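You operate a simulated robot arm through the tools that you are given. There is no shell and no other tool. Be economical: measure what you need, move in short steps, check, and stop when the job is done.

You are at the controls of a simulated robot arm. One attempt, no reset.

JOB
Take the rack on the top of the capping bench and put it away on the top of the right centrifuge bench. Then put the clean filter on the top of the spare bench. Then take the tub from the top of the spare bench and leave it on the white card there. Then take the green pad from the top of the spare bench and put it on top of the green lamp. Then take the bottle from the top of the spare bench and put it on the blue mat by the centrifuge. Then take the capsule that says "26" from the top of the near junction lid and put it on the bench behind the capsule holders. Then take the clear lens on the top of the near junction lid and put it away on the top of the service bench. Then shut the sorter middle door. Then open the tester bottom drawer, take the teal pad and put it in the inside of the tester bottom drawer and shut the drawer again. Then push the tester waste door shut. Then turn the store limit knob to 10. Then take the orange tag and leave it on top of the dirty filter. Do these in the order given. Set down upright: rack, tub, pad, bottle, teal pad.

It is judged by the outcome, as a careful person would: the job done as asked, and still so three seconds after it is handed in. It fails if anything else is knocked over, pushed out of place, dropped, spilled or broken. Lids that push on must go on centred and level and be pressed home; caps that screw on are set level and turned clockwise until they are tight.

ROBOT AND FRAMES
A 7-joint arm with a two-finger parallel gripper on a trunk, on a base that drives. Base frame: it is fixed to the floor where the robot stands at the start and does not move with it; the origin is under the middle of the robot, x ahead of it, y to its left, z up; the surface under the hand at the start is at about z = 90. Lengths are in cm, angles in degrees, forces in N, time in s.
With the tool pointing down near the work surface it reaches from about 30 to 72 cm from the robot's upright axis, wherever it stands. Its first joint turns from -166.0 to 166.0 degrees. Places, roughly: bench behind the capsule holders (30x20 cm) [-404, -124, 90]; blue mat by the centrifuge (17x15 cm) [20, -190, 90]; bottle [225, 25, 100]; capsule [-125, 175, 100]; card [150, 25, 100]; clean filter [50, 25, 100]; clear lens (3x3x2 cm) [-160, 130, 90]; dirty filter [75, 25, 100]; green lamp (6x6x6 cm) [200, 10, 90]; inside of the tester bottom drawer [-210, -210, 10]; orange tag [375, 150, 100]; pad [175, 25, 100]; rack [50, 0, 100]; sorter middle door [10, 290, 150]; store limit knob [370, 320, 120]; teal pad (5x5x6 cm) [-210, -30, 80]; tester bottom drawer [-210, -200, 20]; tester waste door [-180, -170, 50]; top of the right centrifuge bench [20, -210, 90]; top of the service bench [400, 40, 90]; top of the spare bench [200, 0, 90]; tub [175, 0, 100]. Payload 1.57 kg.
Tool frame: the origin (TCP) lies between the finger pads and is the grasp point; the fingertips stand 3 cm ahead of it; z points along the fingers, y is the line along which they close. The gripper opens to 8 cm. The fingers are 1.7 cm wide and 1.2 cm thick; the gripper's body (4 by 8.2 cm) begins 8 cm behind the TCP.
Orientation is told as [roll, pitch, yaw] about the base's x, y, z axes, in that order, counted from this pose: with the fingers straight down and closing along the base's y, the tool's x points along the base's -x, its y along +y and its z along -z.

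CONTROLS
- The arm moves only by the tool step_arm. Its argument "plan" is a list of rows, each a list of 2 entries, a list of its own where there are three numbers: the shift along the base's x, y, z in units of 30 mm (1.0 is 30 mm), then the turn, a rotation vector about the base's x, y, z in units of 4 degrees (1.0 is 4 degrees). In form: [[[tx, ty, tz], [ax, ay, az]], ...]. A call has 1 to 12 rows; each row shifts and turns the commanded pose from where the row before left it. "grip" is the closure, from 0 (fully open) to 1 (shut), set as the call begins (left out, the last holds). A call with a number of a shift or a turn outside -1 to 1 is refused whole. Rows are played at 5 a second. More than 5 cm and 8.6 degrees between two rows, or a gripper value outside its range, and nothing of the call is played. Where a pose cannot be reached the arm comes as near as it can. A force on the tool above 40 N (or 10 N above the force at the start of the call, whichever is more), or a blocked arm, ends the call early, and 0.2 s more pass. The fingers move at their own pace (about 7.2 cm/s each) and stop on an object; they squeeze with about 21 N. The grip force told is the motor's: it shows also when the fingers shut on nothing. Time passes only in rows, and 0.2 s behind the last, so rows that do not move let the fingers close. It gives the time, the measured TCP pose, the force on the tool (base axes), the opening and the grip force at its end, in the units of the frame above (readings bear some noise), with the torque about the TCP (base axes, N m) and any sound that the robot's microphone picked up.
- Cameras (640 x 400 px; columns grow to the right, rows downward): "scene" is now at [0.67, 13.73, 152.72]; the picture's right is [-0.03, -1.00, 0.00], its down [-0.56, 0.02, -0.82] and it looks along [0.82, -0.03, -0.57] (base axes); focal length 272 px, centre (320, 200). "wrist" rides on the gripper at [7.2, -0.7, -12.2] in the tool frame; the picture's right is [0.09, 1.00, 0.00], its down [-0.84, 0.08, -0.54] and it looks along [-0.54, 0.05, 0.84] (tool axes); focal length 238 px, centre (320, 200). There is no depth. A picture from a camera that has moved, and an enlarged one, comes with that camera's place and axes in the base frame and with its lens.
- camera(camera): a new picture of that camera. It takes no simulated time.
- move_column(by): slides the trunk up (or, below 0, down) by that many cm; the arm and the scene camera ride with it, the base frame stays. It gives what a move gives, with no picture.
- drive_base(legs): drives the robot by 1 to 6 legs, each [ahead, left, turn to the left] in cm, cm and degrees, along the robot's own axes; the way and the turn of a leg run together, so that a leg with both is an arc; at most 150 cm and 180 degrees a leg. The arm and the cameras ride along, it lands a little off, and it stops where it bumps. It gives what a move gives.
- pan_tilt(pan, tilt): turns the head with the scene camera to pan (to the left, within 86 degrees either way) and tilt (down, from -29 to 69), counted from straight ahead of the robot. It gives what a move gives.
- zoom(camera, box): a new picture of the part [left, top, right, bottom] of that camera's present view, enlarged. It takes no simulated time.
- job_done(): hands the job in; it is judged then, once.

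Work in short steps. Places have to be worked out from the pictures, the camera data and where the tool is seen: move nearer, look again, correct. Check each grasp and each placing, and mend what went wrong. You have 556 turns and 342 pictures in all, those below and enlarged ones among them. Open the gripper and draw the arm clear of the work before you hand the job in, unless the task says otherwise; then end with one line.

The tools are called after ">>>" as name(argument=value, ...) on one line, values as JSON. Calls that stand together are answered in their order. step_arm: Moves the arm, as the interface text tells. Its arguments: {"type":"object","properties":{"plan":{"type":"array","items":{"type":"array"}},"grip":{"type":"number"}},"required":["plan"]} The other tools are called the same way: move_column (by) slides the trunk up or down; drive_base (legs) drives the base; pan_tilt (pan, tilt) turns the head that bears the scene camera; camera (camera) takes a picture; zoom (camera, box) takes an enlarged picture of a part of a camera's view; job_done () hands the job in.

At the start:

```text
time_s: 0.0
eef_pos: [40.73, -0.95, 131.88]
tool_rot: [-0.1, 0.0, -0.1]
ft_force: [0.4, -0.2, -0.1]
torque: [-0.03, -0.04, -0.02]
grip_width: 8.01
grasp_force: 0.0
trunk travel left (down, up): [-32.5, 15.5]
robot x, y, heading: [0.04, -0.16, -0.1]
head pan, tilt: [-1.8, 34.4]
```

scene: 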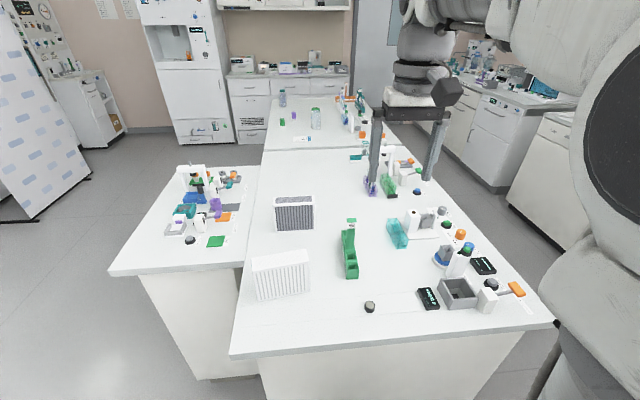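
wrist: 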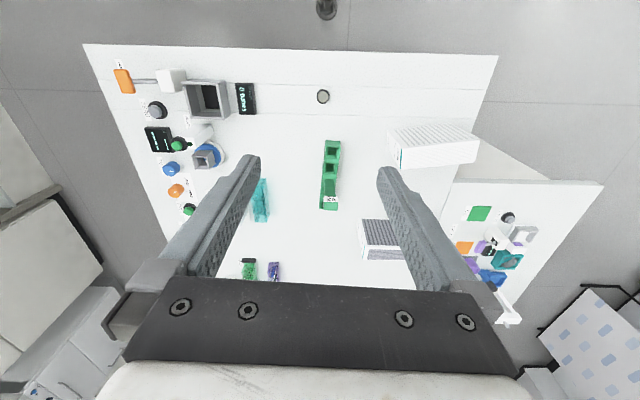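

I start with a closer look at the bench ahead, where the rack and the filters stand.

>>> zoom(camera="scene", box=[230, 160, 550, 360])

>>> zoom(camera="scene", box=[250, 60, 450, 185])

```text
2.00 times, centred on (390, 260) of scene
camera zoom: at [0.67, 13.73, 152.72], right [-0.03, -1.0, 0.0], down [-0.56, 0.02, -0.82], along [0.82, -0.03, -0.57], focal length 544 px, centre (180, 80)
```

zoom: 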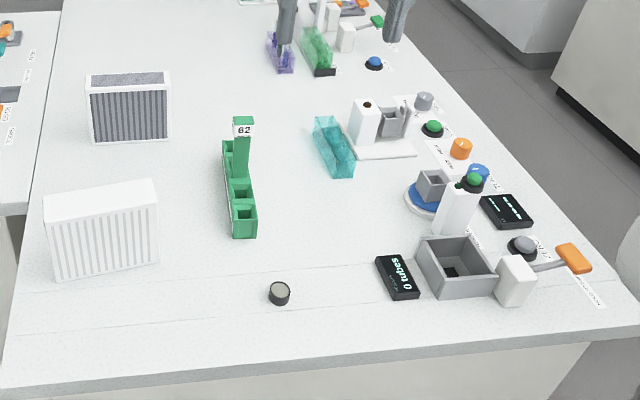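

```text
3.20 times, centred on (350, 122) of scene
camera zoom: at [0.67, 13.73, 152.72], right [-0.03, -1.0, 0.0], down [-0.56, 0.02, -0.82], along [0.82, -0.03, -0.57], focal length 870 px, centre (224, 448)
```

zoom: 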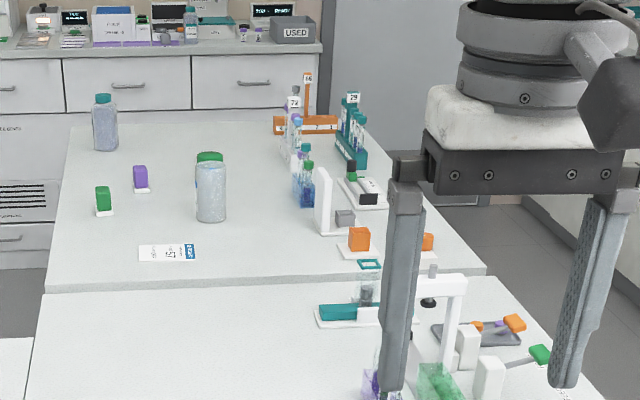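

The green rack "62" is near [57, 3], with the white clean filter left of it and the grey dirty filter behind. I'll zoom the wrist view to measure the rack.

>>> zoom(camera="wrist", box=[240, 80, 480, 230])

>>> zoom(camera="wrist", box=[90, 40, 410, 240])

```text
2.67 times, centred on (360, 155) of wrist
camera zoom: at [33.49, -1.66, 144.03], right [-0.09, 1.0, 0.0], down [0.84, 0.08, 0.54], along [0.54, 0.05, -0.84], focal length 636 px, centre (213, 320)
```

zoom: 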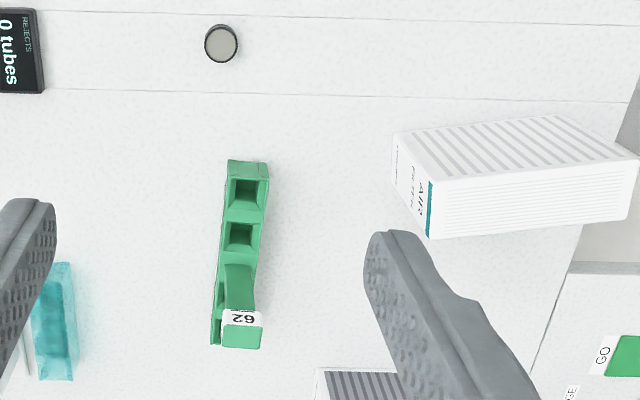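

```text
2.00 times, centred on (250, 140) of wrist
camera zoom: at [33.49, -1.66, 144.03], right [-0.09, 1.0, 0.0], down [0.84, 0.08, 0.54], along [0.54, 0.05, -0.84], focal length 477 px, centre (460, 320)
```

zoom: 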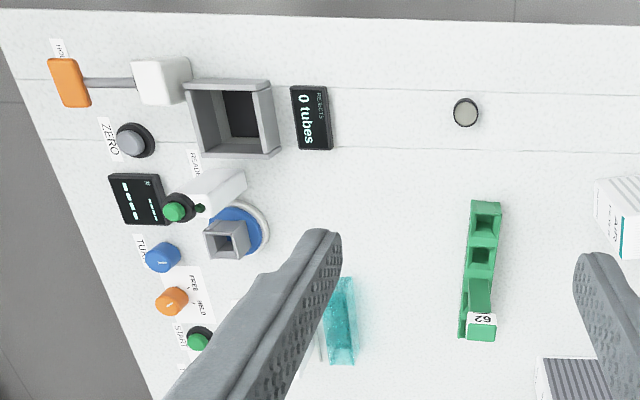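

The rack's post (handle) stands at about [60, 2.8], top near z=105. I move above it first and look with the wrist camera.

>>> step_arm(plan=[[[0.92, 0.18, -0.5], [0, 0, 0]], [[0.92, 0.18, -0.5], [0, 0, 0]], [[0.92, 0.18, -0.5], [0, 0, 0]], [[0.92, 0.18, -0.5], [0, 0, 0]], [[0.92, 0.18, -0.5], [0, 0, 0]], [[0.92, 0.18, -0.5], [0, 0, 0]], [[0.92, 0.18, -0.5], [0, 0, 0]]], grip=0)

>>> camera(camera="wrist")

>>> camera(camera="scene")

```text
time_s: 1.6
eef_pos: [59.95, 3.03, 121.2]
tool_rot: [0.0, 0.0, 0.0]
ft_force: [-0.3, -0.7, 0.3]
torque: [0.0, -0.06, 0.01]
grip_width: 7.98
grasp_force: 0.2
trunk travel left (down, up): [-32.5, 15.5]
robot x, y, heading: [0.09, -0.17, 0.2]
head pan, tilt: [-1.8, 34.4]
```

```text
335 pictures are left
camera wrist: at [52.71, 2.29, 133.37], right [-0.09, 1.0, 0.0], down [0.84, 0.08, 0.54], along [0.54, 0.05, -0.84], focal length 238 px, centre (320, 200)
```

wrist: 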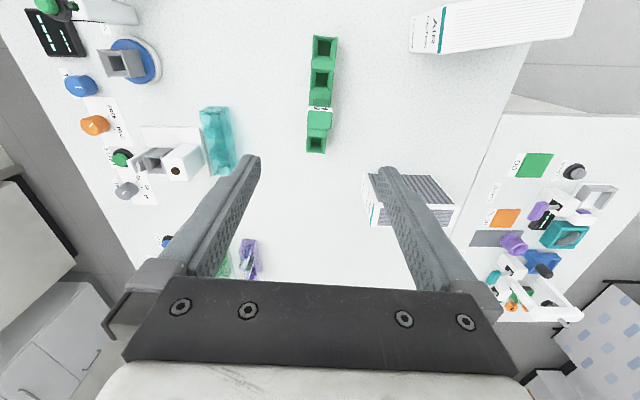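

```text
334 pictures are left
camera scene: at [0.69, 13.73, 152.72], right [-0.03, -1.0, 0.0], down [-0.56, 0.02, -0.82], along [0.82, -0.03, -0.57], focal length 272 px, centre (320, 200)
```

scene: 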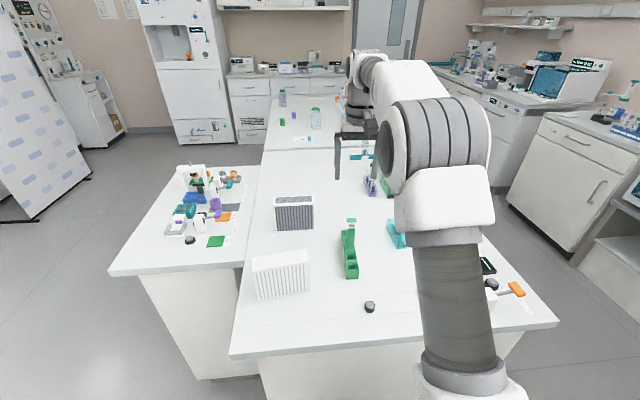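

The post stays at [60, 2.8] from this nearer view. I descend straight to z≈102 and then close.

>>> step_arm(plan=[[[0, -0.05, -0.9], [0, 0, 0]], [[0, 0, -0.9], [0, 0, 0]], [[0, 0, -0.9], [0, 0, 0]], [[0, 0, -0.9], [0, 0, 0]], [[0, 0, -0.9], [0, 0, 0]], [[0, 0, -0.9], [0, 0, 0]]])

>>> camera(camera="wrist")

>>> zoom(camera="scene", box=[280, 150, 440, 290])

```text
time_s: 3.0
eef_pos: [60.2, 2.56, 105.08]
tool_rot: [0.0, 0.0, -0.1]
ft_force: [0.3, -0.2, -0.1]
torque: [0.0, 0.0, 0.0]
grip_width: 7.97
grasp_force: 0.0
trunk travel left (down, up): [-32.5, 15.5]
robot x, y, heading: [-0.03, -0.01, -0.1]
head pan, tilt: [-1.8, 34.4]
```

```text
333 pictures are left
camera wrist: at [52.92, 1.87, 117.29], right [-0.09, 1.0, 0.0], down [0.84, 0.08, 0.54], along [0.54, 0.05, -0.84], focal length 238 px, centre (320, 200)
```

wrist: 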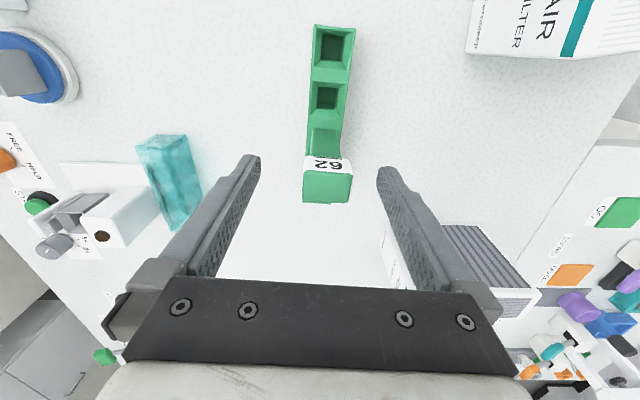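

```text
2.86 times, centred on (360, 220) of scene
camera zoom: at [0.68, 13.73, 152.72], right [-0.03, -1.0, 0.0], down [-0.56, 0.02, -0.82], along [0.82, -0.03, -0.57], focal length 777 px, centre (206, 143)
```

zoom: 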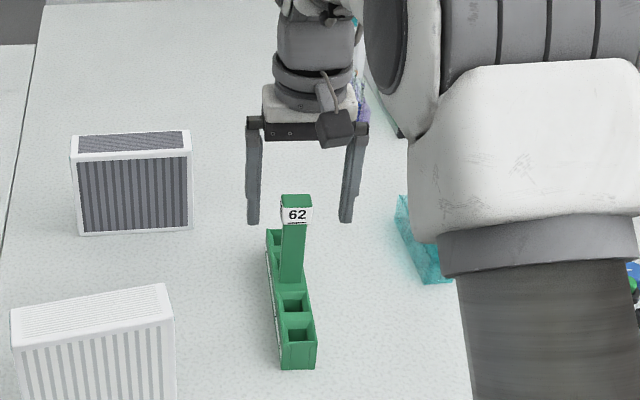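

The fingers straddle the post. I go 3 cm lower and close.

>>> step_arm(plan=[[[-0.05, 0.1, -0.9], [0, 0, 0]], [[0, 0, 0], [0, 0, 0]]])

>>> step_arm(plan=[[[0, 0, 0], [0, 0, 0]], [[0, 0, 0], [0, 0, 0]], [[0, 0, 0], [0, 0, 0]], [[0, 0, 0], [0, 0, 0]]], grip=1)

```text
time_s: 3.6
eef_pos: [59.77, 2.91, 102.36]
tool_rot: [0.0, 0.0, -0.1]
ft_force: [-0.3, -0.1, 0.0]
torque: [-0.03, -0.02, 0.02]
grip_width: 7.99
grasp_force: 0.1
trunk travel left (down, up): [-32.5, 15.5]
robot x, y, heading: [-0.34, 0.34, -0.1]
head pan, tilt: [-1.8, 34.4]
```

```text
time_s: 4.6
eef_pos: [59.83, 3.13, 102.29]
tool_rot: [0.1, 0.0, 0.1]
ft_force: [-0.6, 0.4, -0.4]
torque: [0.0, -0.04, 0.01]
grip_width: 2.96
grasp_force: 21.2
trunk travel left (down, up): [-32.5, 15.5]
robot x, y, heading: [0.06, 0.29, -0.2]
head pan, tilt: [-1.8, 34.4]
```

Gripped (width 2.96). I lift it and check, and turn the head to the right to look at the centrifuge bench.

>>> step_arm(plan=[[[0, 0, 0.5], [0, 0, 0]], [[0, 0, 0.8], [0, 0, 0]], [[0, 0, 0.8], [0, 0, 0]], [[0, 0, 0.8], [0, 0, 0]], [[0, 0, 0.8], [0, 0, 0]], [[0, 0, 0.8], [0, 0, 0]]])

>>> camera(camera="scene")

>>> pan_tilt(pan=-75, tilt=30)

>>> camera(camera="scene")

```text
time_s: 6.0
eef_pos: [59.91, 2.91, 115.8]
tool_rot: [0.0, 0.0, 0.0]
ft_force: [-0.5, 0.1, -0.2]
torque: [0.0, 0.0, -0.01]
grip_width: 2.95
grasp_force: 20.8
trunk travel left (down, up): [-32.5, 15.5]
robot x, y, heading: [-0.18, 0.06, 0.2]
head pan, tilt: [-1.8, 34.4]
```

```text
331 pictures are left
camera scene: at [0.68, 13.73, 152.71], right [-0.03, -1.0, 0.0], down [-0.56, 0.02, -0.82], along [0.82, -0.03, -0.57], focal length 272 px, centre (320, 200)
```

scene: 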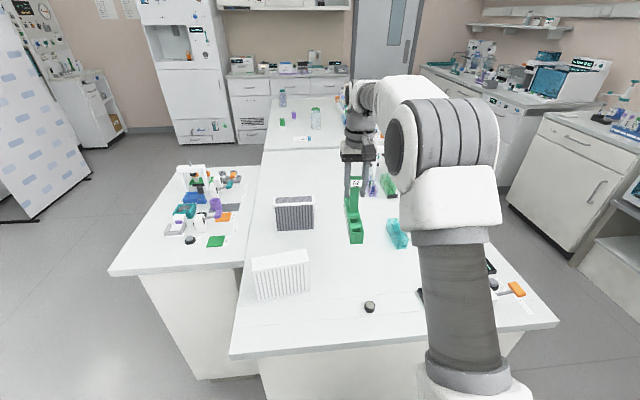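

```text
time_s: 7.5
eef_pos: [60.08, 2.93, 115.63]
tool_rot: [0.1, 0.0, 0.1]
ft_force: [0.5, 0.6, -1.0]
torque: [0.0, 0.03, -0.02]
grip_width: 2.94
grasp_force: 20.8
trunk travel left (down, up): [-32.5, 15.5]
robot x, y, heading: [-0.07, 0.11, -0.1]
head pan, tilt: [-75.0, 30.0]
```

```text
330 pictures are left
camera scene: at [-5.8, 5.28, 153.4], right [-0.97, -0.26, 0.0], down [-0.13, 0.48, -0.87], along [0.22, -0.84, -0.5], focal length 272 px, centre (320, 200)
```

scene: 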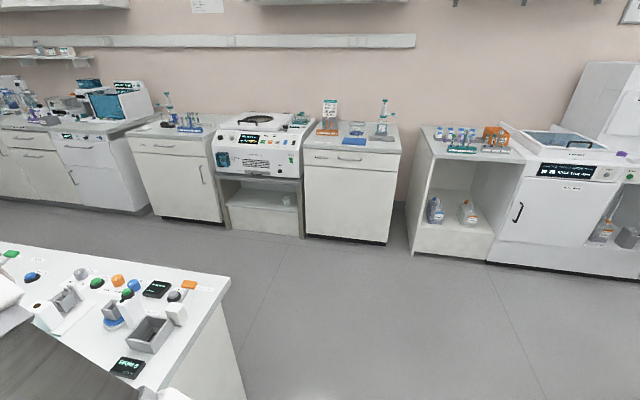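

>>> zoom(camera="scene", box=[290, 85, 420, 166])

```text
4.92 times, centred on (355, 126) of scene
camera zoom: at [-5.8, 5.28, 153.4], right [-0.97, -0.26, 0.0], down [-0.13, 0.48, -0.87], along [0.22, -0.84, -0.5], focal length 1338 px, centre (148, 567)
```

zoom: 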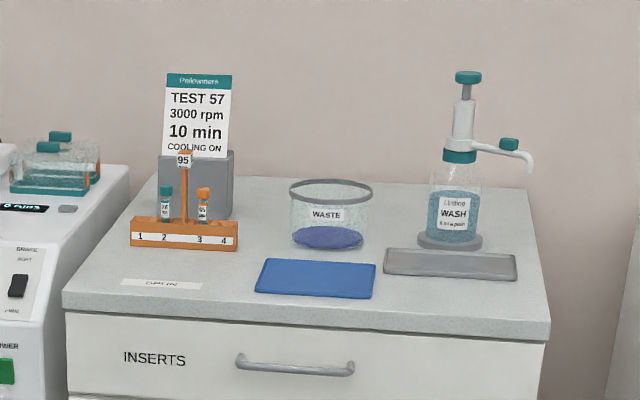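

The rack hangs cleanly. On the right centrifuge bench the blue mat is at about x 12–28, y −183…−198, and the free strip in front of the grey tray at x −12…10 will take the rack. I lift high, back off and turn right towards that bench.

>>> step_arm(plan=[[[0, 0, 0.9], [0, 0, 0]], [[0, 0, 0.9], [0, 0, 0]], [[0, 0, 0.9], [0, 0, 0]], [[0, 0, 0.9], [0, 0, 0]], [[0, 0, 0.9], [0, 0, 0]], [[0, 0, 0.9], [0, 0, 0]]])

>>> drive_base(legs=[[-55, 0, 0], [0, 0, -90]])

>>> pan_tilt(pan=0, tilt=40)

>>> camera(camera="scene")

```text
time_s: 8.8
eef_pos: [59.69, 2.8, 131.93]
tool_rot: [0.0, -0.2, -0.1]
ft_force: [-0.5, 0.1, -0.6]
torque: [-0.01, -0.01, 0.02]
grip_width: 2.93
grasp_force: 21.0
trunk travel left (down, up): [-32.5, 15.5]
robot x, y, heading: [-0.24, 0.28, 0.1]
head pan, tilt: [-75.0, 30.0]
```

```text
time_s: 18.2
eef_pos: [-54.53, -59.86, 131.96]
tool_rot: [0.0, -0.1, -91.6]
ft_force: [0.0, 0.1, -0.7]
torque: [0.01, -0.01, -0.01]
grip_width: 2.96
grasp_force: 20.9
trunk travel left (down, up): [-32.5, 15.5]
robot x, y, heading: [-55.36, -0.62, -91.6]
head pan, tilt: [-75.0, 30.0]
```

```text
time_s: 19.7
eef_pos: [-54.42, -59.92, 131.99]
tool_rot: [0.0, 0.0, -91.5]
ft_force: [0.7, 0.8, 0.0]
torque: [0.0, -0.01, 0.02]
grip_width: 2.93
grasp_force: 20.9
trunk travel left (down, up): [-32.5, 15.5]
robot x, y, heading: [-55.58, 0.2, -91.6]
head pan, tilt: [0.0, 40.0]
```

```text
328 pictures are left
camera scene: at [-41.83, -1.09, 151.87], right [-1.0, 0.03, 0.0], down [0.02, 0.64, -0.77], along [-0.02, -0.77, -0.64], focal length 272 px, centre (320, 200)
```

scene: 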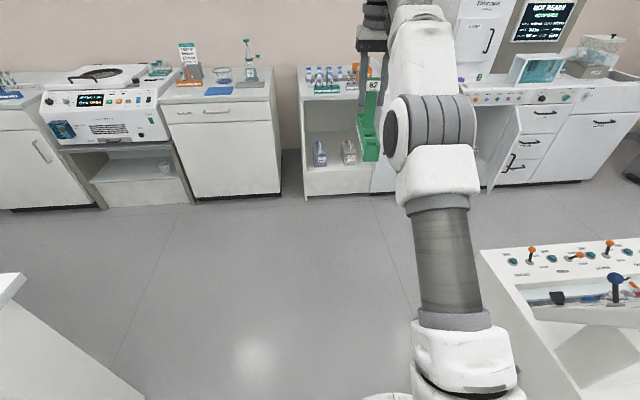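

The way is clear. I drive to stand before the bench at about (−1, −128).

>>> drive_base(legs=[[0, 56, 1.6], [118, 0, 0]])

>>> camera(camera="scene")

>>> camera(camera="wrist")

```text
time_s: 31.6
eef_pos: [3.8, -172.38, 131.99]
tool_rot: [0.1, -0.1, -90.5]
ft_force: [0.6, 0.2, 0.4]
torque: [0.04, -0.02, 0.02]
grip_width: 2.94
grasp_force: 20.3
trunk travel left (down, up): [-32.5, 15.5]
robot x, y, heading: [1.44, -112.38, -90.8]
head pan, tilt: [0.0, 40.0]
```

```text
327 pictures are left
camera scene: at [15.31, -113.43, 151.87], right [-1.0, 0.01, 0.0], down [0.01, 0.64, -0.77], along [-0.01, -0.77, -0.64], focal length 272 px, centre (320, 200)
```

scene: 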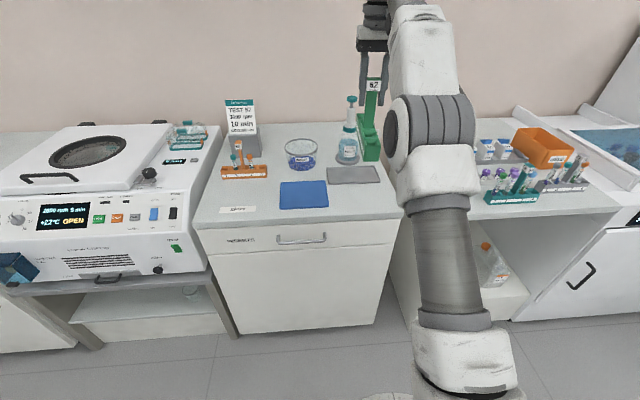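

```text
326 pictures are left
camera wrist: at [3.11, -165.28, 144.22], right [1.0, 0.08, 0.0], down [0.07, -0.84, 0.54], along [0.04, -0.54, -0.84], focal length 238 px, centre (320, 200)
```

wrist: 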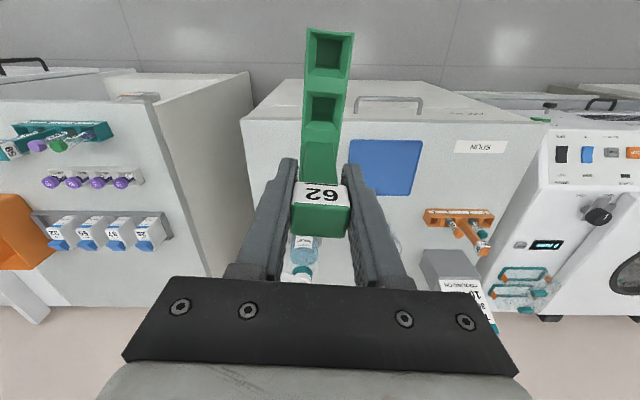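

The free strip in front of the tray is at y −181…−197, x −12…10. I turn the rack 90° so that its length lies along the bench front, then advance.

>>> step_arm(plan=[[[0, 0, 0], [0, 0, 1]], [[0, 0, 0], [0, 0, 1]], [[0, 0, 0], [0, 0, 1]], [[0, 0, 0], [0, 0, 1]], [[0, 0, 0], [0, 0, 1]], [[0, 0, 0], [0, 0, 1]], [[0, 0, 0], [0, 0, 1]], [[0, 0, 0], [0, 0, 1]], [[0, 0, 0], [0, 0, 1]], [[0, 0, 0], [0, 0, 1]], [[0, 0, 0], [0, 0, 1]], [[0, 0, 0], [0, 0, 1]]])

>>> step_arm(plan=[[[0, 0, 0], [0, 0, 1]], [[0, 0, 0], [0, 0, 1]], [[0, 0, 0], [0, 0, 1]], [[0, 0, 0], [0, 0, 1]], [[0, 0, 0], [0, 0, 1]], [[0, 0, 0], [0, 0, 1]], [[0, 0, 0], [0, 0, 1]], [[0, 0, 0], [0, 0, 1]], [[0, 0, 0], [0, 0, 1]], [[0, 0, 0], [0, 0, 1]], [[0, 0, 0], [0, 0, 0.6]]])

>>> drive_base(legs=[[15, 0, 0]])

>>> camera(camera="wrist")

>>> camera(camera="scene")

```text
time_s: 34.2
eef_pos: [3.74, -172.5, 132.04]
tool_rot: [0.0, -0.2, -42.5]
ft_force: [-0.1, 0.9, 0.0]
torque: [0.0, 0.01, -0.01]
grip_width: 2.91
grasp_force: 21.1
trunk travel left (down, up): [-32.5, 15.5]
robot x, y, heading: [1.61, -112.91, -90.5]
head pan, tilt: [0.0, 40.0]
```

```text
time_s: 36.6
eef_pos: [3.82, -172.48, 132.0]
tool_rot: [-0.1, -0.1, 0.0]
ft_force: [0.1, -0.5, 0.3]
torque: [0.02, 0.0, -0.02]
grip_width: 2.93
grasp_force: 21.1
trunk travel left (down, up): [-32.5, 15.5]
robot x, y, heading: [1.83, -112.74, -90.6]
head pan, tilt: [0.0, 40.0]
```

```text
time_s: 38.2
eef_pos: [3.75, -186.77, 132.01]
tool_rot: [-0.1, 0.0, -0.2]
ft_force: [-0.1, 0.2, 0.0]
torque: [0.0, 0.05, -0.02]
grip_width: 2.95
grasp_force: 21.1
trunk travel left (down, up): [-32.5, 15.5]
robot x, y, heading: [1.33, -127.16, -90.7]
head pan, tilt: [0.0, 40.0]
```

```text
325 pictures are left
camera wrist: at [-3.5, -187.47, 144.21], right [-0.09, 1.0, 0.0], down [0.84, 0.08, 0.54], along [0.54, 0.05, -0.84], focal length 238 px, centre (320, 200)
```

wrist: 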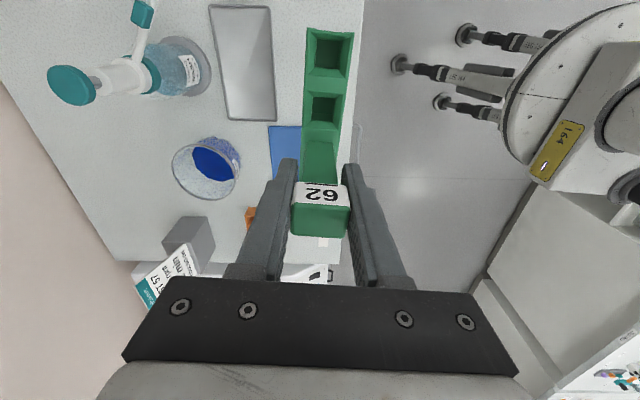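

```text
324 pictures are left
camera scene: at [15.18, -127.76, 151.87], right [-1.0, 0.01, 0.0], down [0.01, 0.64, -0.77], along [-0.01, -0.77, -0.64], focal length 272 px, centre (320, 200)
```

scene: 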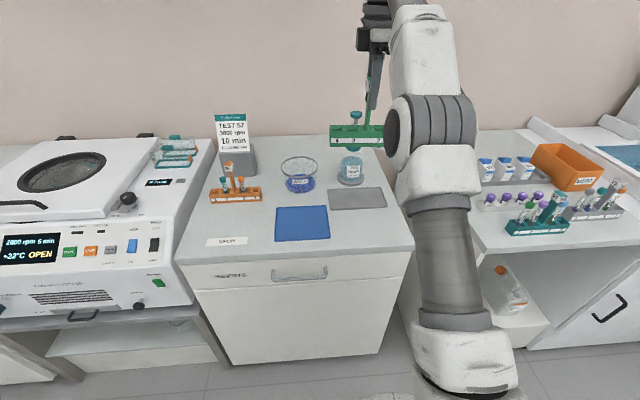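

Target for the post: [−0.5, −188.5]. I lower to just above the bench.

>>> step_arm(plan=[[[-0.7, -0.3, 0], [0, 0, 0]], [[-0.7, -0.3, 0], [0, 0, 0]], [[0, 0, -0.9], [0, 0, 0]], [[0, 0, -0.9], [0, 0, 0]], [[0, 0, -0.9], [0, 0, 0]], [[0, 0, -0.9], [0, 0, 0]], [[0, 0, -0.9], [0, 0, 0]], [[0, 0, -0.9], [0, 0, 0]], [[0, 0, -0.9], [0, 0, 0]], [[0, 0, -0.9], [0, 0, 0]], [[0, 0, -0.8], [0, 0, 0]]])

>>> camera(camera="scene")

>>> camera(camera="wrist")

```text
time_s: 40.6
eef_pos: [1.68, -187.35, 107.59]
tool_rot: [-0.2, -0.1, -0.2]
ft_force: [-0.2, 0.7, -0.3]
torque: [-0.01, 0.02, 0.01]
grip_width: 2.96
grasp_force: 21.2
out of reach, approached as far as the arm can: row 1, 2
trunk travel left (down, up): [-32.5, 15.5]
robot x, y, heading: [1.38, -127.35, -90.4]
head pan, tilt: [0.0, 40.0]
```

```text
323 pictures are left
camera scene: at [15.18, -127.75, 151.87], right [-1.0, 0.01, 0.0], down [0.01, 0.64, -0.77], along [-0.01, -0.77, -0.64], focal length 272 px, centre (320, 200)
```

scene: 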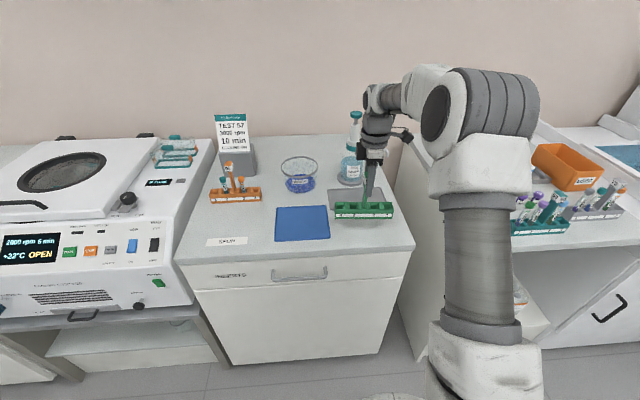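

```text
322 pictures are left
camera wrist: at [-5.58, -188.03, 119.81], right [-0.09, 1.0, 0.0], down [0.84, 0.08, 0.54], along [0.54, 0.05, -0.84], focal length 238 px, centre (320, 200)
```

wrist: 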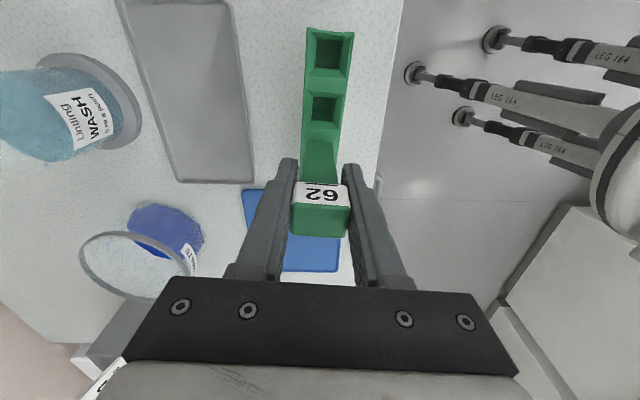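

The first shift was partly out of reach up high; now at [1.7, −187.4, 107.6]. I make the remaining shift and lower until contact.

>>> step_arm(plan=[[[-0.4, -0.18, 0], [0, 0, 0]], [[-0.38, -0.18, 0], [0, 0, 0]], [[0, 0, -0.6], [0, 0, 0]], [[0, 0, -0.6], [0, 0, 0]], [[0, 0, -0.3], [0, 0, 0]]])

>>> camera(camera="wrist")

```text
time_s: 41.8
eef_pos: [-0.74, -188.34, 103.19]
tool_rot: [-0.1, -0.1, -0.1]
ft_force: [-0.7, -0.3, -1.0]
torque: [-0.02, -0.02, 0.01]
grip_width: 2.96
grasp_force: 21.3
trunk travel left (down, up): [-32.5, 15.5]
robot x, y, heading: [1.19, -126.81, -90.7]
head pan, tilt: [0.0, 40.0]
```

```text
321 pictures are left
camera wrist: at [-8.01, -188.96, 115.37], right [-0.09, 1.0, 0.0], down [0.84, 0.08, 0.54], along [0.54, 0.05, -0.84], focal length 238 px, centre (320, 200)
```

wrist: 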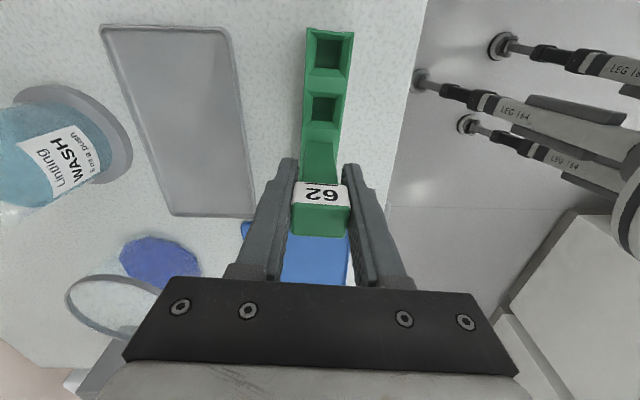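

>>> step_arm(plan=[[[0, 0, -0.1], [0, 0, 0]], [[0, 0, -0.1], [0, 0, 0]], [[0, 0, -0.05], [0, 0, 0]], [[0, 0, -0.05], [0, 0, 0]]])

>>> zoom(camera="scene", box=[260, 130, 440, 260])

```text
time_s: 42.8
eef_pos: [-0.72, -188.35, 102.32]
tool_rot: [-0.2, -0.1, -0.1]
ft_force: [0.3, 0.3, 0.4]
torque: [0.03, 0.1, 0.01]
grip_width: 2.97
grasp_force: 21.3
trunk travel left (down, up): [-32.5, 15.5]
robot x, y, heading: [1.2, -127.04, -90.5]
head pan, tilt: [0.0, 40.0]
```

```text
3.08 times, centred on (350, 195) of scene
camera zoom: at [15.18, -127.74, 151.87], right [-1.0, 0.01, 0.0], down [0.01, 0.64, -0.77], along [-0.01, -0.77, -0.64], focal length 836 px, centre (228, 215)
```

zoom: 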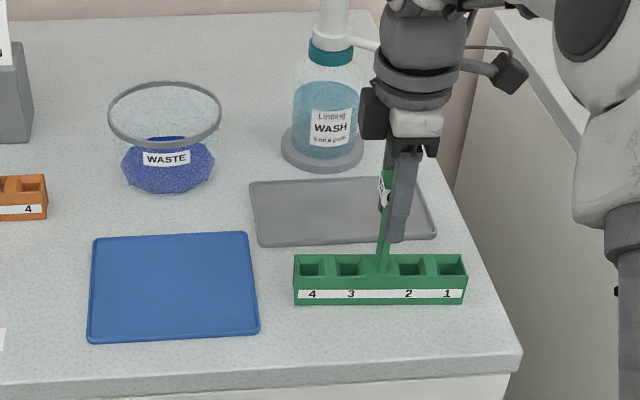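

It appears just about down (a small torque shows). One more millimetre or two until force shows, then release.

>>> step_arm(plan=[[[0, 0, -0.04], [0, 0, 0]], [[0, 0, -0.03], [0, 0, 0]]])

```text
time_s: 43.4
eef_pos: [-0.7, -188.4, 102.31]
tool_rot: [-0.2, 0.0, -0.1]
ft_force: [-2.4, 0.3, 7.5]
torque: [0.22, 0.34, 0.04]
grip_width: 2.92
grasp_force: 21.1
trunk travel left (down, up): [-32.5, 15.5]
robot x, y, heading: [1.47, -127.44, -90.7]
head pan, tilt: [0.0, 40.0]
```

Contact at 7.5 N; the rack is down. I open and rise straight up.

>>> step_arm(plan=[[[0, 0, 0], [0, 0, 0]], [[0, 0, 0], [0, 0, 0]], [[0, 0, 0], [0, 0, 0]], [[0, 0, 0.8], [0, 0, 0]], [[0, 0, 0.9], [0, 0, 0]], [[0, 0, 0.9], [0, 0, 0]], [[0, 0, 0.9], [0, 0, 0]], [[0, 0, 0.9], [0, 0, 0]], [[0, 0, 0.9], [0, 0, 0]], [[0, 0, 0.9], [0, 0, 0]]], grip=0)

>>> zoom(camera="scene", box=[180, 110, 440, 270])

```text
time_s: 45.6
eef_pos: [-0.66, -188.46, 120.79]
tool_rot: [0.0, -0.1, 0.0]
ft_force: [-0.7, -0.6, 0.5]
torque: [0.02, -0.02, 0.0]
grip_width: 8.02
grasp_force: 0.0
trunk travel left (down, up): [-32.5, 15.5]
robot x, y, heading: [1.23, -127.28, -90.4]
head pan, tilt: [0.0, 40.0]
```

```text
2.46 times, centred on (310, 190) of scene
camera zoom: at [15.18, -127.74, 151.87], right [-1.0, 0.01, 0.0], down [0.01, 0.64, -0.77], along [-0.01, -0.77, -0.64], focal length 669 px, centre (345, 225)
```

zoom: 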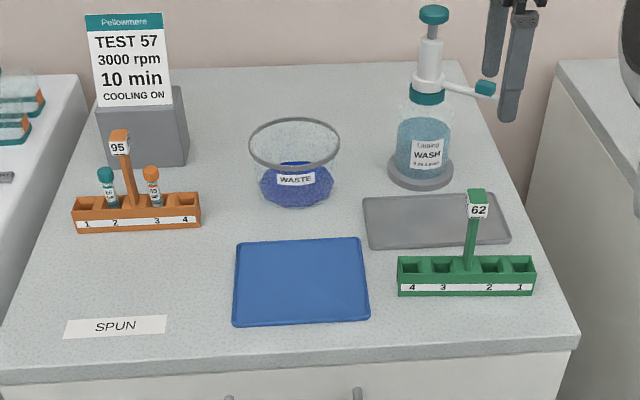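

The rack stands neatly on the bench. Next the clean filter: I rise, back off, turn to face the capping bench and strafe in front of the white filter.

>>> step_arm(plan=[[[0, 0.3, 0.9], [0, 0, 0]], [[0, 0.3, 0.9], [0, 0, 0]], [[0, 0.3, 0.9], [0, 0, 0]], [[0, 0.3, 0.9], [0, 0, 0]]])

>>> drive_base(legs=[[-27, 0, 0], [0, 0, 90.5], [0, 118, 0]])

>>> camera(camera="scene")

>>> camera(camera="wrist")

```text
time_s: 46.6
eef_pos: [-0.73, -184.81, 131.35]
tool_rot: [-0.1, 0.0, -0.1]
ft_force: [0.3, 0.1, 1.0]
torque: [-0.01, 0.02, 0.01]
grip_width: 8.0
grasp_force: 0.1
trunk travel left (down, up): [-32.5, 15.5]
robot x, y, heading: [1.41, -127.35, -90.3]
head pan, tilt: [0.0, 40.0]
```

```text
time_s: 62.6
eef_pos: [58.88, 11.09, 131.25]
tool_rot: [-0.1, 0.0, 87.1]
ft_force: [-0.6, 0.6, 0.9]
torque: [0.0, 0.03, -0.02]
grip_width: 7.98
grasp_force: 0.0
trunk travel left (down, up): [-32.5, 15.5]
robot x, y, heading: [1.65, 15.59, -3.2]
head pan, tilt: [0.0, 40.0]
stopped in leg 3: the robot was blocked; the commanded pose is now the measured one
```

```text
318 pictures are left
camera scene: at [2.64, 30.01, 151.87], right [-0.06, -1.0, 0.0], down [-0.64, 0.04, -0.77], along [0.76, -0.04, -0.64], focal length 272 px, centre (320, 200)
```

scene: 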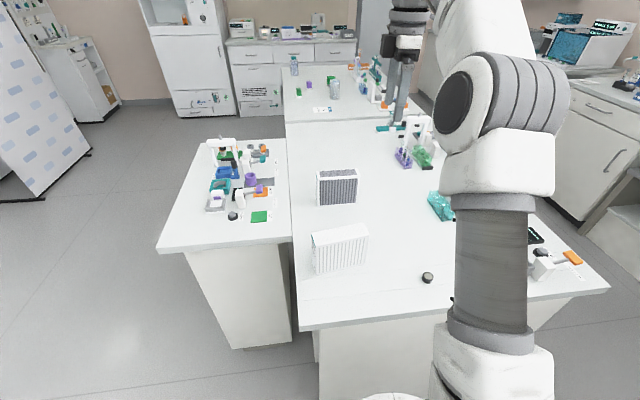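

```text
317 pictures are left
camera wrist: at [59.28, 3.82, 143.49], right [-1.0, -0.04, 0.0], down [-0.03, 0.84, 0.54], along [-0.02, 0.54, -0.84], focal length 238 px, centre (320, 200)
```

wrist: 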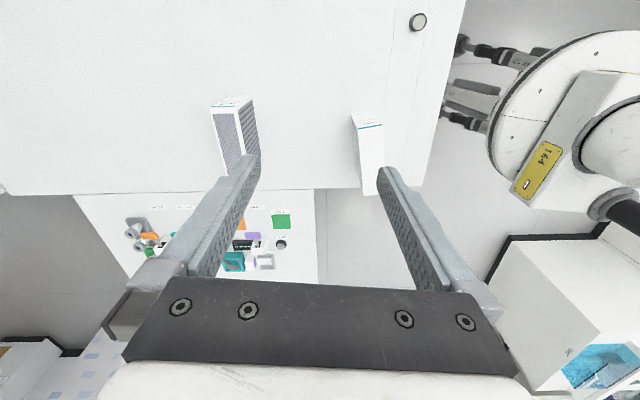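

The base was stopped at y≈15.6 by something on its left. I look there to see what it was.

>>> pan_tilt(pan=70, tilt=50)

>>> camera(camera="scene")

```text
time_s: 64.1
eef_pos: [58.98, 11.05, 131.32]
tool_rot: [-0.1, -0.2, 87.1]
ft_force: [-0.1, 0.1, -0.4]
torque: [-0.01, 0.03, 0.01]
grip_width: 7.99
grasp_force: 0.0
trunk travel left (down, up): [-32.5, 15.5]
robot x, y, heading: [1.36, 15.97, -3.4]
head pan, tilt: [70.0, 50.0]
```

```text
316 pictures are left
camera scene: at [-2.79, 37.57, 150.45], right [0.92, -0.4, 0.0], down [-0.3, -0.7, -0.64], along [0.26, 0.59, -0.77], focal length 272 px, centre (320, 200)
```

scene: 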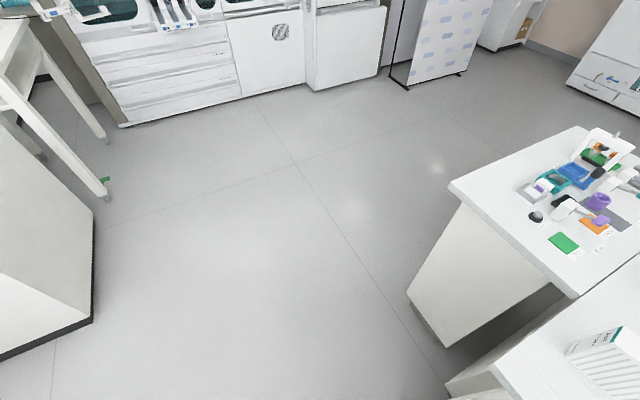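

Nothing but open floor is to the left; likely the base front brushed the bench. I back off 6 cm and straighten, then look at the filter.

>>> drive_base(legs=[[-6, 0, 3.3]])

>>> pan_tilt(pan=0, tilt=45)

>>> zoom(camera="scene", box=[260, 150, 460, 275])

>>> zoom(camera="wrist", box=[260, 80, 460, 205])

```text
time_s: 65.1
eef_pos: [53.34, 14.73, 131.25]
tool_rot: [-0.1, -0.1, 90.5]
ft_force: [-0.1, 0.5, -0.4]
torque: [-0.03, 0.0, 0.03]
grip_width: 8.01
grasp_force: 0.0
trunk travel left (down, up): [-32.5, 15.5]
robot x, y, heading: [-4.32, 16.14, 0.1]
head pan, tilt: [70.0, 50.0]
```

```text
time_s: 66.5
eef_pos: [53.29, 14.67, 131.3]
tool_rot: [0.0, -0.1, 90.5]
ft_force: [-1.3, -0.2, -0.4]
torque: [-0.01, -0.03, 0.0]
grip_width: 8.01
grasp_force: 0.1
trunk travel left (down, up): [-32.5, 15.5]
robot x, y, heading: [-4.65, 16.76, 0.1]
head pan, tilt: [0.0, 45.0]
```

```text
3.20 times, centred on (360, 212) of scene
camera zoom: at [-4.54, 30.24, 151.14], right [0.0, -1.0, 0.0], down [-0.71, 0.0, -0.71], along [0.71, 0.0, -0.71], focal length 870 px, centre (192, 160)
```

zoom: 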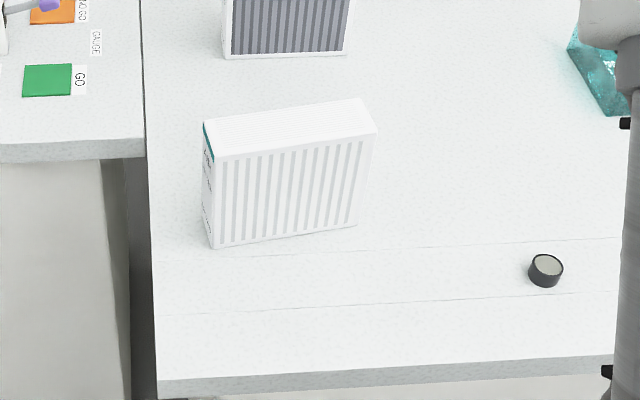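

```text
3.20 times, centred on (360, 142) of wrist
camera zoom: at [53.94, 7.49, 143.5], right [-0.99, -0.1, 0.0], down [-0.09, 0.84, 0.54], along [-0.05, 0.54, -0.84], focal length 763 px, centre (192, 384)
```

zoom: 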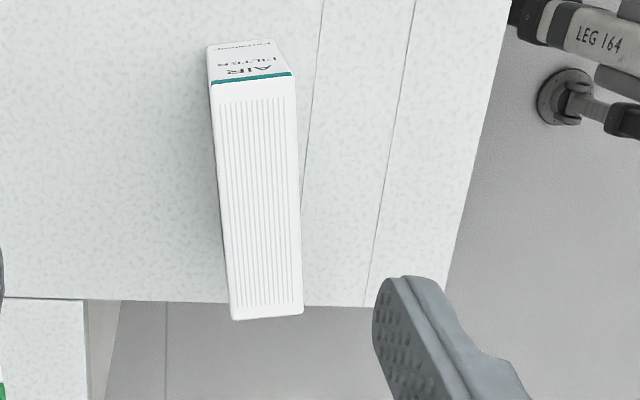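

Filter top centre is at about [49.05, 21.8], top z≈101, thickness ~4.2, yaw ≈12°. I turn the tool 12°, move over it and descend most of the way.

>>> step_arm(plan=[[[-0.47, 0.79, 0], [0, 0, 1]], [[-0.47, 0.79, 0], [0, 0, 1]], [[-0.48, 0.79, 0], [0, 0, 1]], [[0, 0, -0.9], [0, 0, 0]], [[0, 0, -0.9], [0, 0, 0]], [[0, 0, -0.9], [0, 0, 0]], [[0, 0, -0.9], [0, 0, 0]], [[0, 0, -0.9], [0, 0, 0]], [[0, 0, -0.9], [0, 0, 0]], [[0, 0, -0.9], [0, 0, 0]]])

>>> camera(camera="wrist")

>>> zoom(camera="scene", box=[260, 110, 460, 275])

```text
time_s: 68.7
eef_pos: [49.02, 21.87, 112.29]
tool_rot: [-0.1, -0.1, 102.5]
ft_force: [-0.1, -0.6, -1.1]
torque: [0.01, 0.01, 0.03]
grip_width: 8.01
grasp_force: 0.0
trunk travel left (down, up): [-32.5, 15.5]
robot x, y, heading: [-4.6, 16.11, 0.1]
head pan, tilt: [0.0, 45.0]
```

```text
313 pictures are left
camera wrist: at [51.23, 14.98, 124.46], right [-0.95, -0.3, 0.0], down [-0.26, 0.8, 0.54], along [-0.16, 0.52, -0.84], focal length 238 px, centre (320, 200)
```

wrist: 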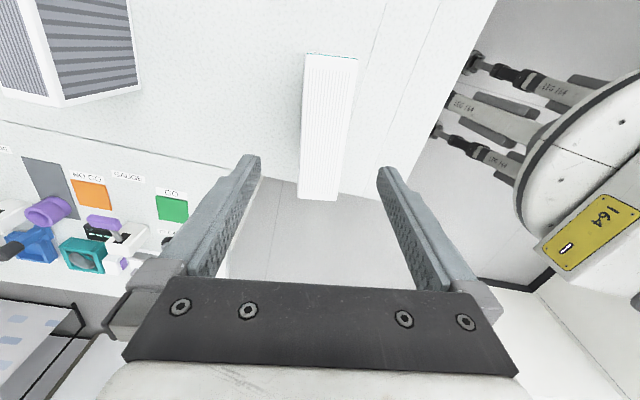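

```text
2.42 times, centred on (360, 192) of scene
camera zoom: at [-4.54, 30.23, 151.15], right [0.0, -1.0, 0.0], down [-0.71, 0.0, -0.71], along [0.71, 0.0, -0.71], focal length 659 px, centre (223, 218)
```

zoom: 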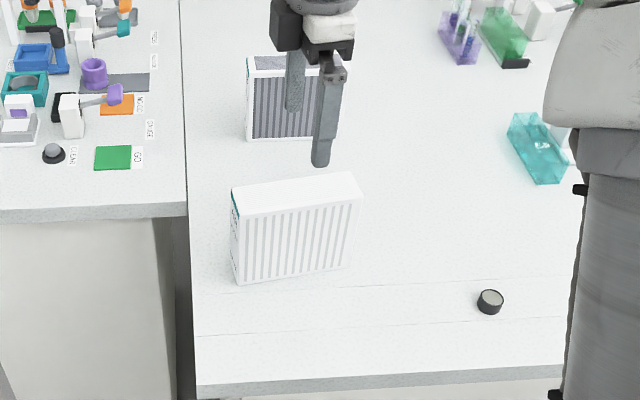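

Aligned within a degree. I descend to z≈97 and close.

>>> step_arm(plan=[[[-0.08, 0.08, -0.9], [0, 0, 0.2]], [[0, 0, -0.9], [0, 0, 0]], [[0, 0, -0.9], [0, 0, 0]], [[0, 0, -0.9], [0, 0, 0]], [[0, 0, -0.9], [0, 0, 0]], [[0, 0, -0.6], [0, 0, 0]]])

>>> step_arm(plan=[[[0, 0, 0], [0, 0, 0]], [[0, 0, 0], [0, 0, 0]], [[0, 0, 0], [0, 0, 0]], [[0, 0, 0], [0, 0, 0]]], grip=1)

>>> zoom(camera="scene", box=[260, 110, 460, 275])

```text
time_s: 70.1
eef_pos: [48.79, 22.1, 97.09]
tool_rot: [-0.1, -0.1, 103.3]
ft_force: [-1.0, -0.5, 0.3]
torque: [0.03, 0.02, -0.04]
grip_width: 8.0
grasp_force: 0.1
trunk travel left (down, up): [-32.5, 15.5]
robot x, y, heading: [-4.3, 16.18, 0.1]
head pan, tilt: [0.0, 45.0]
```

```text
time_s: 71.1
eef_pos: [48.83, 21.97, 97.14]
tool_rot: [0.0, -0.1, 103.3]
ft_force: [-0.2, -0.9, -0.2]
torque: [0.03, 0.02, -0.01]
grip_width: 4.51
grasp_force: 21.1
trunk travel left (down, up): [-32.5, 15.5]
robot x, y, heading: [-4.37, 16.06, 0.1]
head pan, tilt: [0.0, 45.0]
```

```text
2.42 times, centred on (360, 192) of scene
camera zoom: at [-4.52, 30.23, 151.14], right [0.0, -1.0, 0.0], down [-0.71, 0.0, -0.71], along [0.71, 0.0, -0.71], focal length 659 px, centre (223, 218)
```

zoom: 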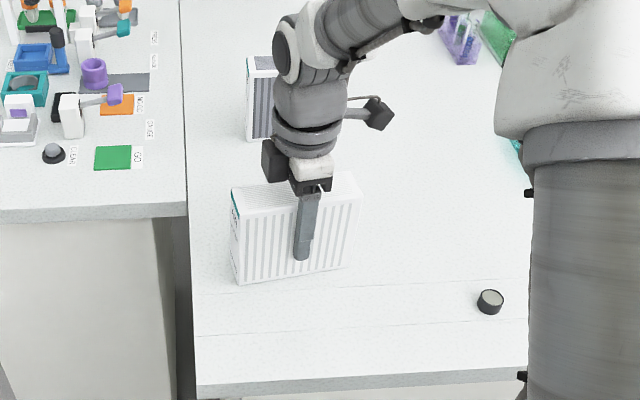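

Gripped at 4.51 cm. I lift, draw the arm in somewhat, back off and strafe left, to go round the small bench to the spare bench's left side.

>>> step_arm(plan=[[[0, 0, 0.5], [0, 0, 0]], [[0, 0, 0.9], [0, 0, 0]], [[0, 0, 0.9], [0, 0, 0]], [[0, 0, 0.9], [0, 0, 0]], [[0, 0, 0.9], [0, 0, 0]], [[0, 0, 0.9], [0, 0, 0]], [[0, 0, 0.9], [0, 0, 0]], [[0, 0, 0.9], [0, 0, 0]], [[0, 0, 0.9], [0, 0, 0]]])

>>> drive_base(legs=[[-25, 0, 0], [0, 110, 0]])

>>> pan_tilt(pan=0, tilt=35)

>>> camera(camera="scene")

```text
time_s: 73.1
eef_pos: [48.75, 22.04, 119.92]
tool_rot: [-0.1, -0.1, 103.3]
ft_force: [-0.2, -0.4, -1.5]
torque: [0.01, -0.01, 0.01]
grip_width: 4.47
grasp_force: 20.5
trunk travel left (down, up): [-32.5, 15.5]
robot x, y, heading: [-4.67, 16.08, 0.1]
head pan, tilt: [0.0, 45.0]
```

```text
time_s: 83.2
eef_pos: [21.9, 127.42, 120.04]
tool_rot: [-0.1, -0.2, 103.3]
ft_force: [0.0, -0.2, -1.2]
torque: [0.04, -0.02, -0.02]
grip_width: 4.47
grasp_force: 21.1
trunk travel left (down, up): [-32.5, 15.5]
robot x, y, heading: [-31.16, 121.62, -0.1]
head pan, tilt: [0.0, 45.0]
```

```text
time_s: 84.0
eef_pos: [21.98, 127.39, 119.89]
tool_rot: [-0.2, -0.1, 103.3]
ft_force: [-0.3, -0.3, -2.3]
torque: [0.02, 0.01, -0.02]
grip_width: 4.49
grasp_force: 20.5
trunk travel left (down, up): [-32.5, 15.5]
robot x, y, heading: [-31.15, 121.85, 0.2]
head pan, tilt: [0.0, 35.0]
```

```text
310 pictures are left
camera scene: at [-30.6, 135.75, 152.62], right [0.0, -1.0, 0.0], down [-0.57, 0.0, -0.82], along [0.82, 0.0, -0.57], focal length 272 px, centre (320, 200)
```

scene: 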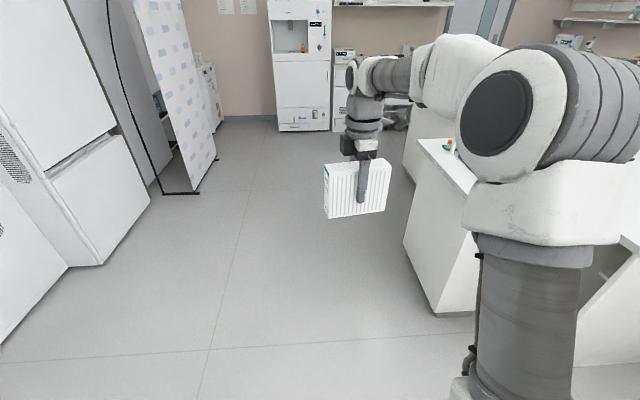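

The filter is held and the corridor is clear. I drive along it and turn to face the spare bench.

>>> drive_base(legs=[[130, 0, 0], [95, 0, 0], [0, 0, -90]])

>>> camera(camera="scene")

```text
time_s: 103.7
eef_pos: [192.35, 63.55, 119.96]
tool_rot: [-0.2, -0.1, 10.6]
ft_force: [0.3, 0.1, -1.7]
torque: [-0.02, 0.03, -0.01]
grip_width: 4.52
grasp_force: 21.3
trunk travel left (down, up): [-32.5, 15.5]
robot x, y, heading: [189.26, 117.13, -92.5]
head pan, tilt: [0.0, 35.0]
```

```text
309 pictures are left
camera scene: at [202.91, 115.57, 152.63], right [-1.0, 0.05, 0.0], down [0.03, 0.57, -0.82], along [-0.04, -0.82, -0.57], focal length 272 px, centre (320, 200)
```

scene: 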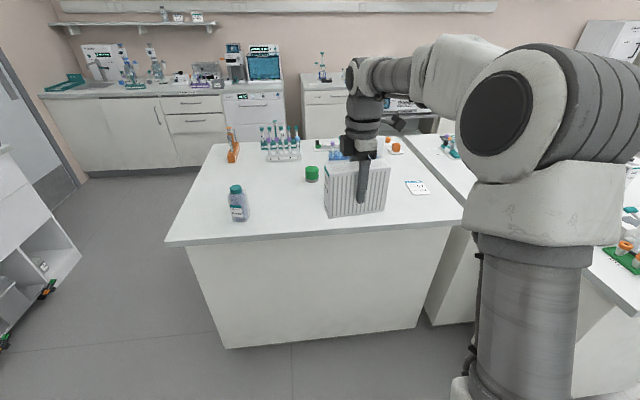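

The green lamp is at ~(201, 11), bottle ~(229, 36), card ~(156, 18). A free spot for the filter is about (237, 12). I drive there; first a closer look once nearer.

>>> drive_base(legs=[[0, 42, 2.5], [30, 0, 0]])

>>> camera(camera="scene")

>>> camera(camera="wrist")

```text
time_s: 109.5
eef_pos: [235.53, 32.44, 119.84]
tool_rot: [-0.1, -0.1, 12.4]
ft_force: [0.5, -0.4, -1.9]
torque: [-0.02, 0.0, 0.0]
grip_width: 4.48
grasp_force: 21.7
trunk travel left (down, up): [-32.5, 15.5]
robot x, y, heading: [230.68, 85.87, -90.7]
head pan, tilt: [0.0, 35.0]
```

```text
308 pictures are left
camera scene: at [244.61, 84.85, 152.62], right [-1.0, 0.01, 0.0], down [0.01, 0.57, -0.82], along [-0.01, -0.82, -0.57], focal length 272 px, centre (320, 200)
```

scene: 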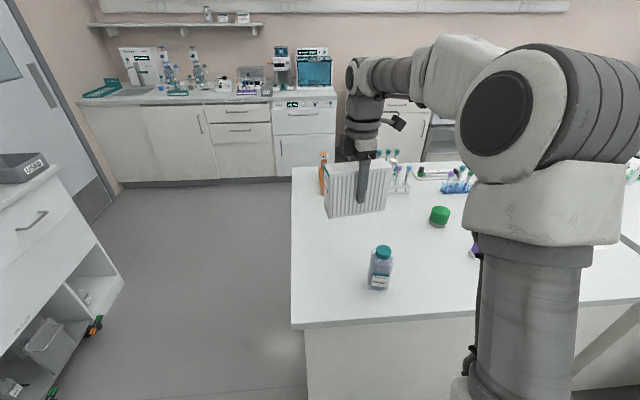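

```text
307 pictures are left
camera wrist: at [228.74, 30.35, 132.15], right [-0.3, 0.95, 0.0], down [0.8, 0.26, 0.54], along [0.52, 0.16, -0.84], focal length 238 px, centre (320, 200)
```

wrist: 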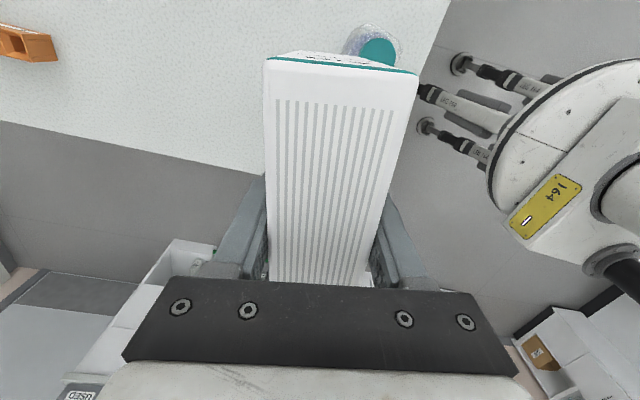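

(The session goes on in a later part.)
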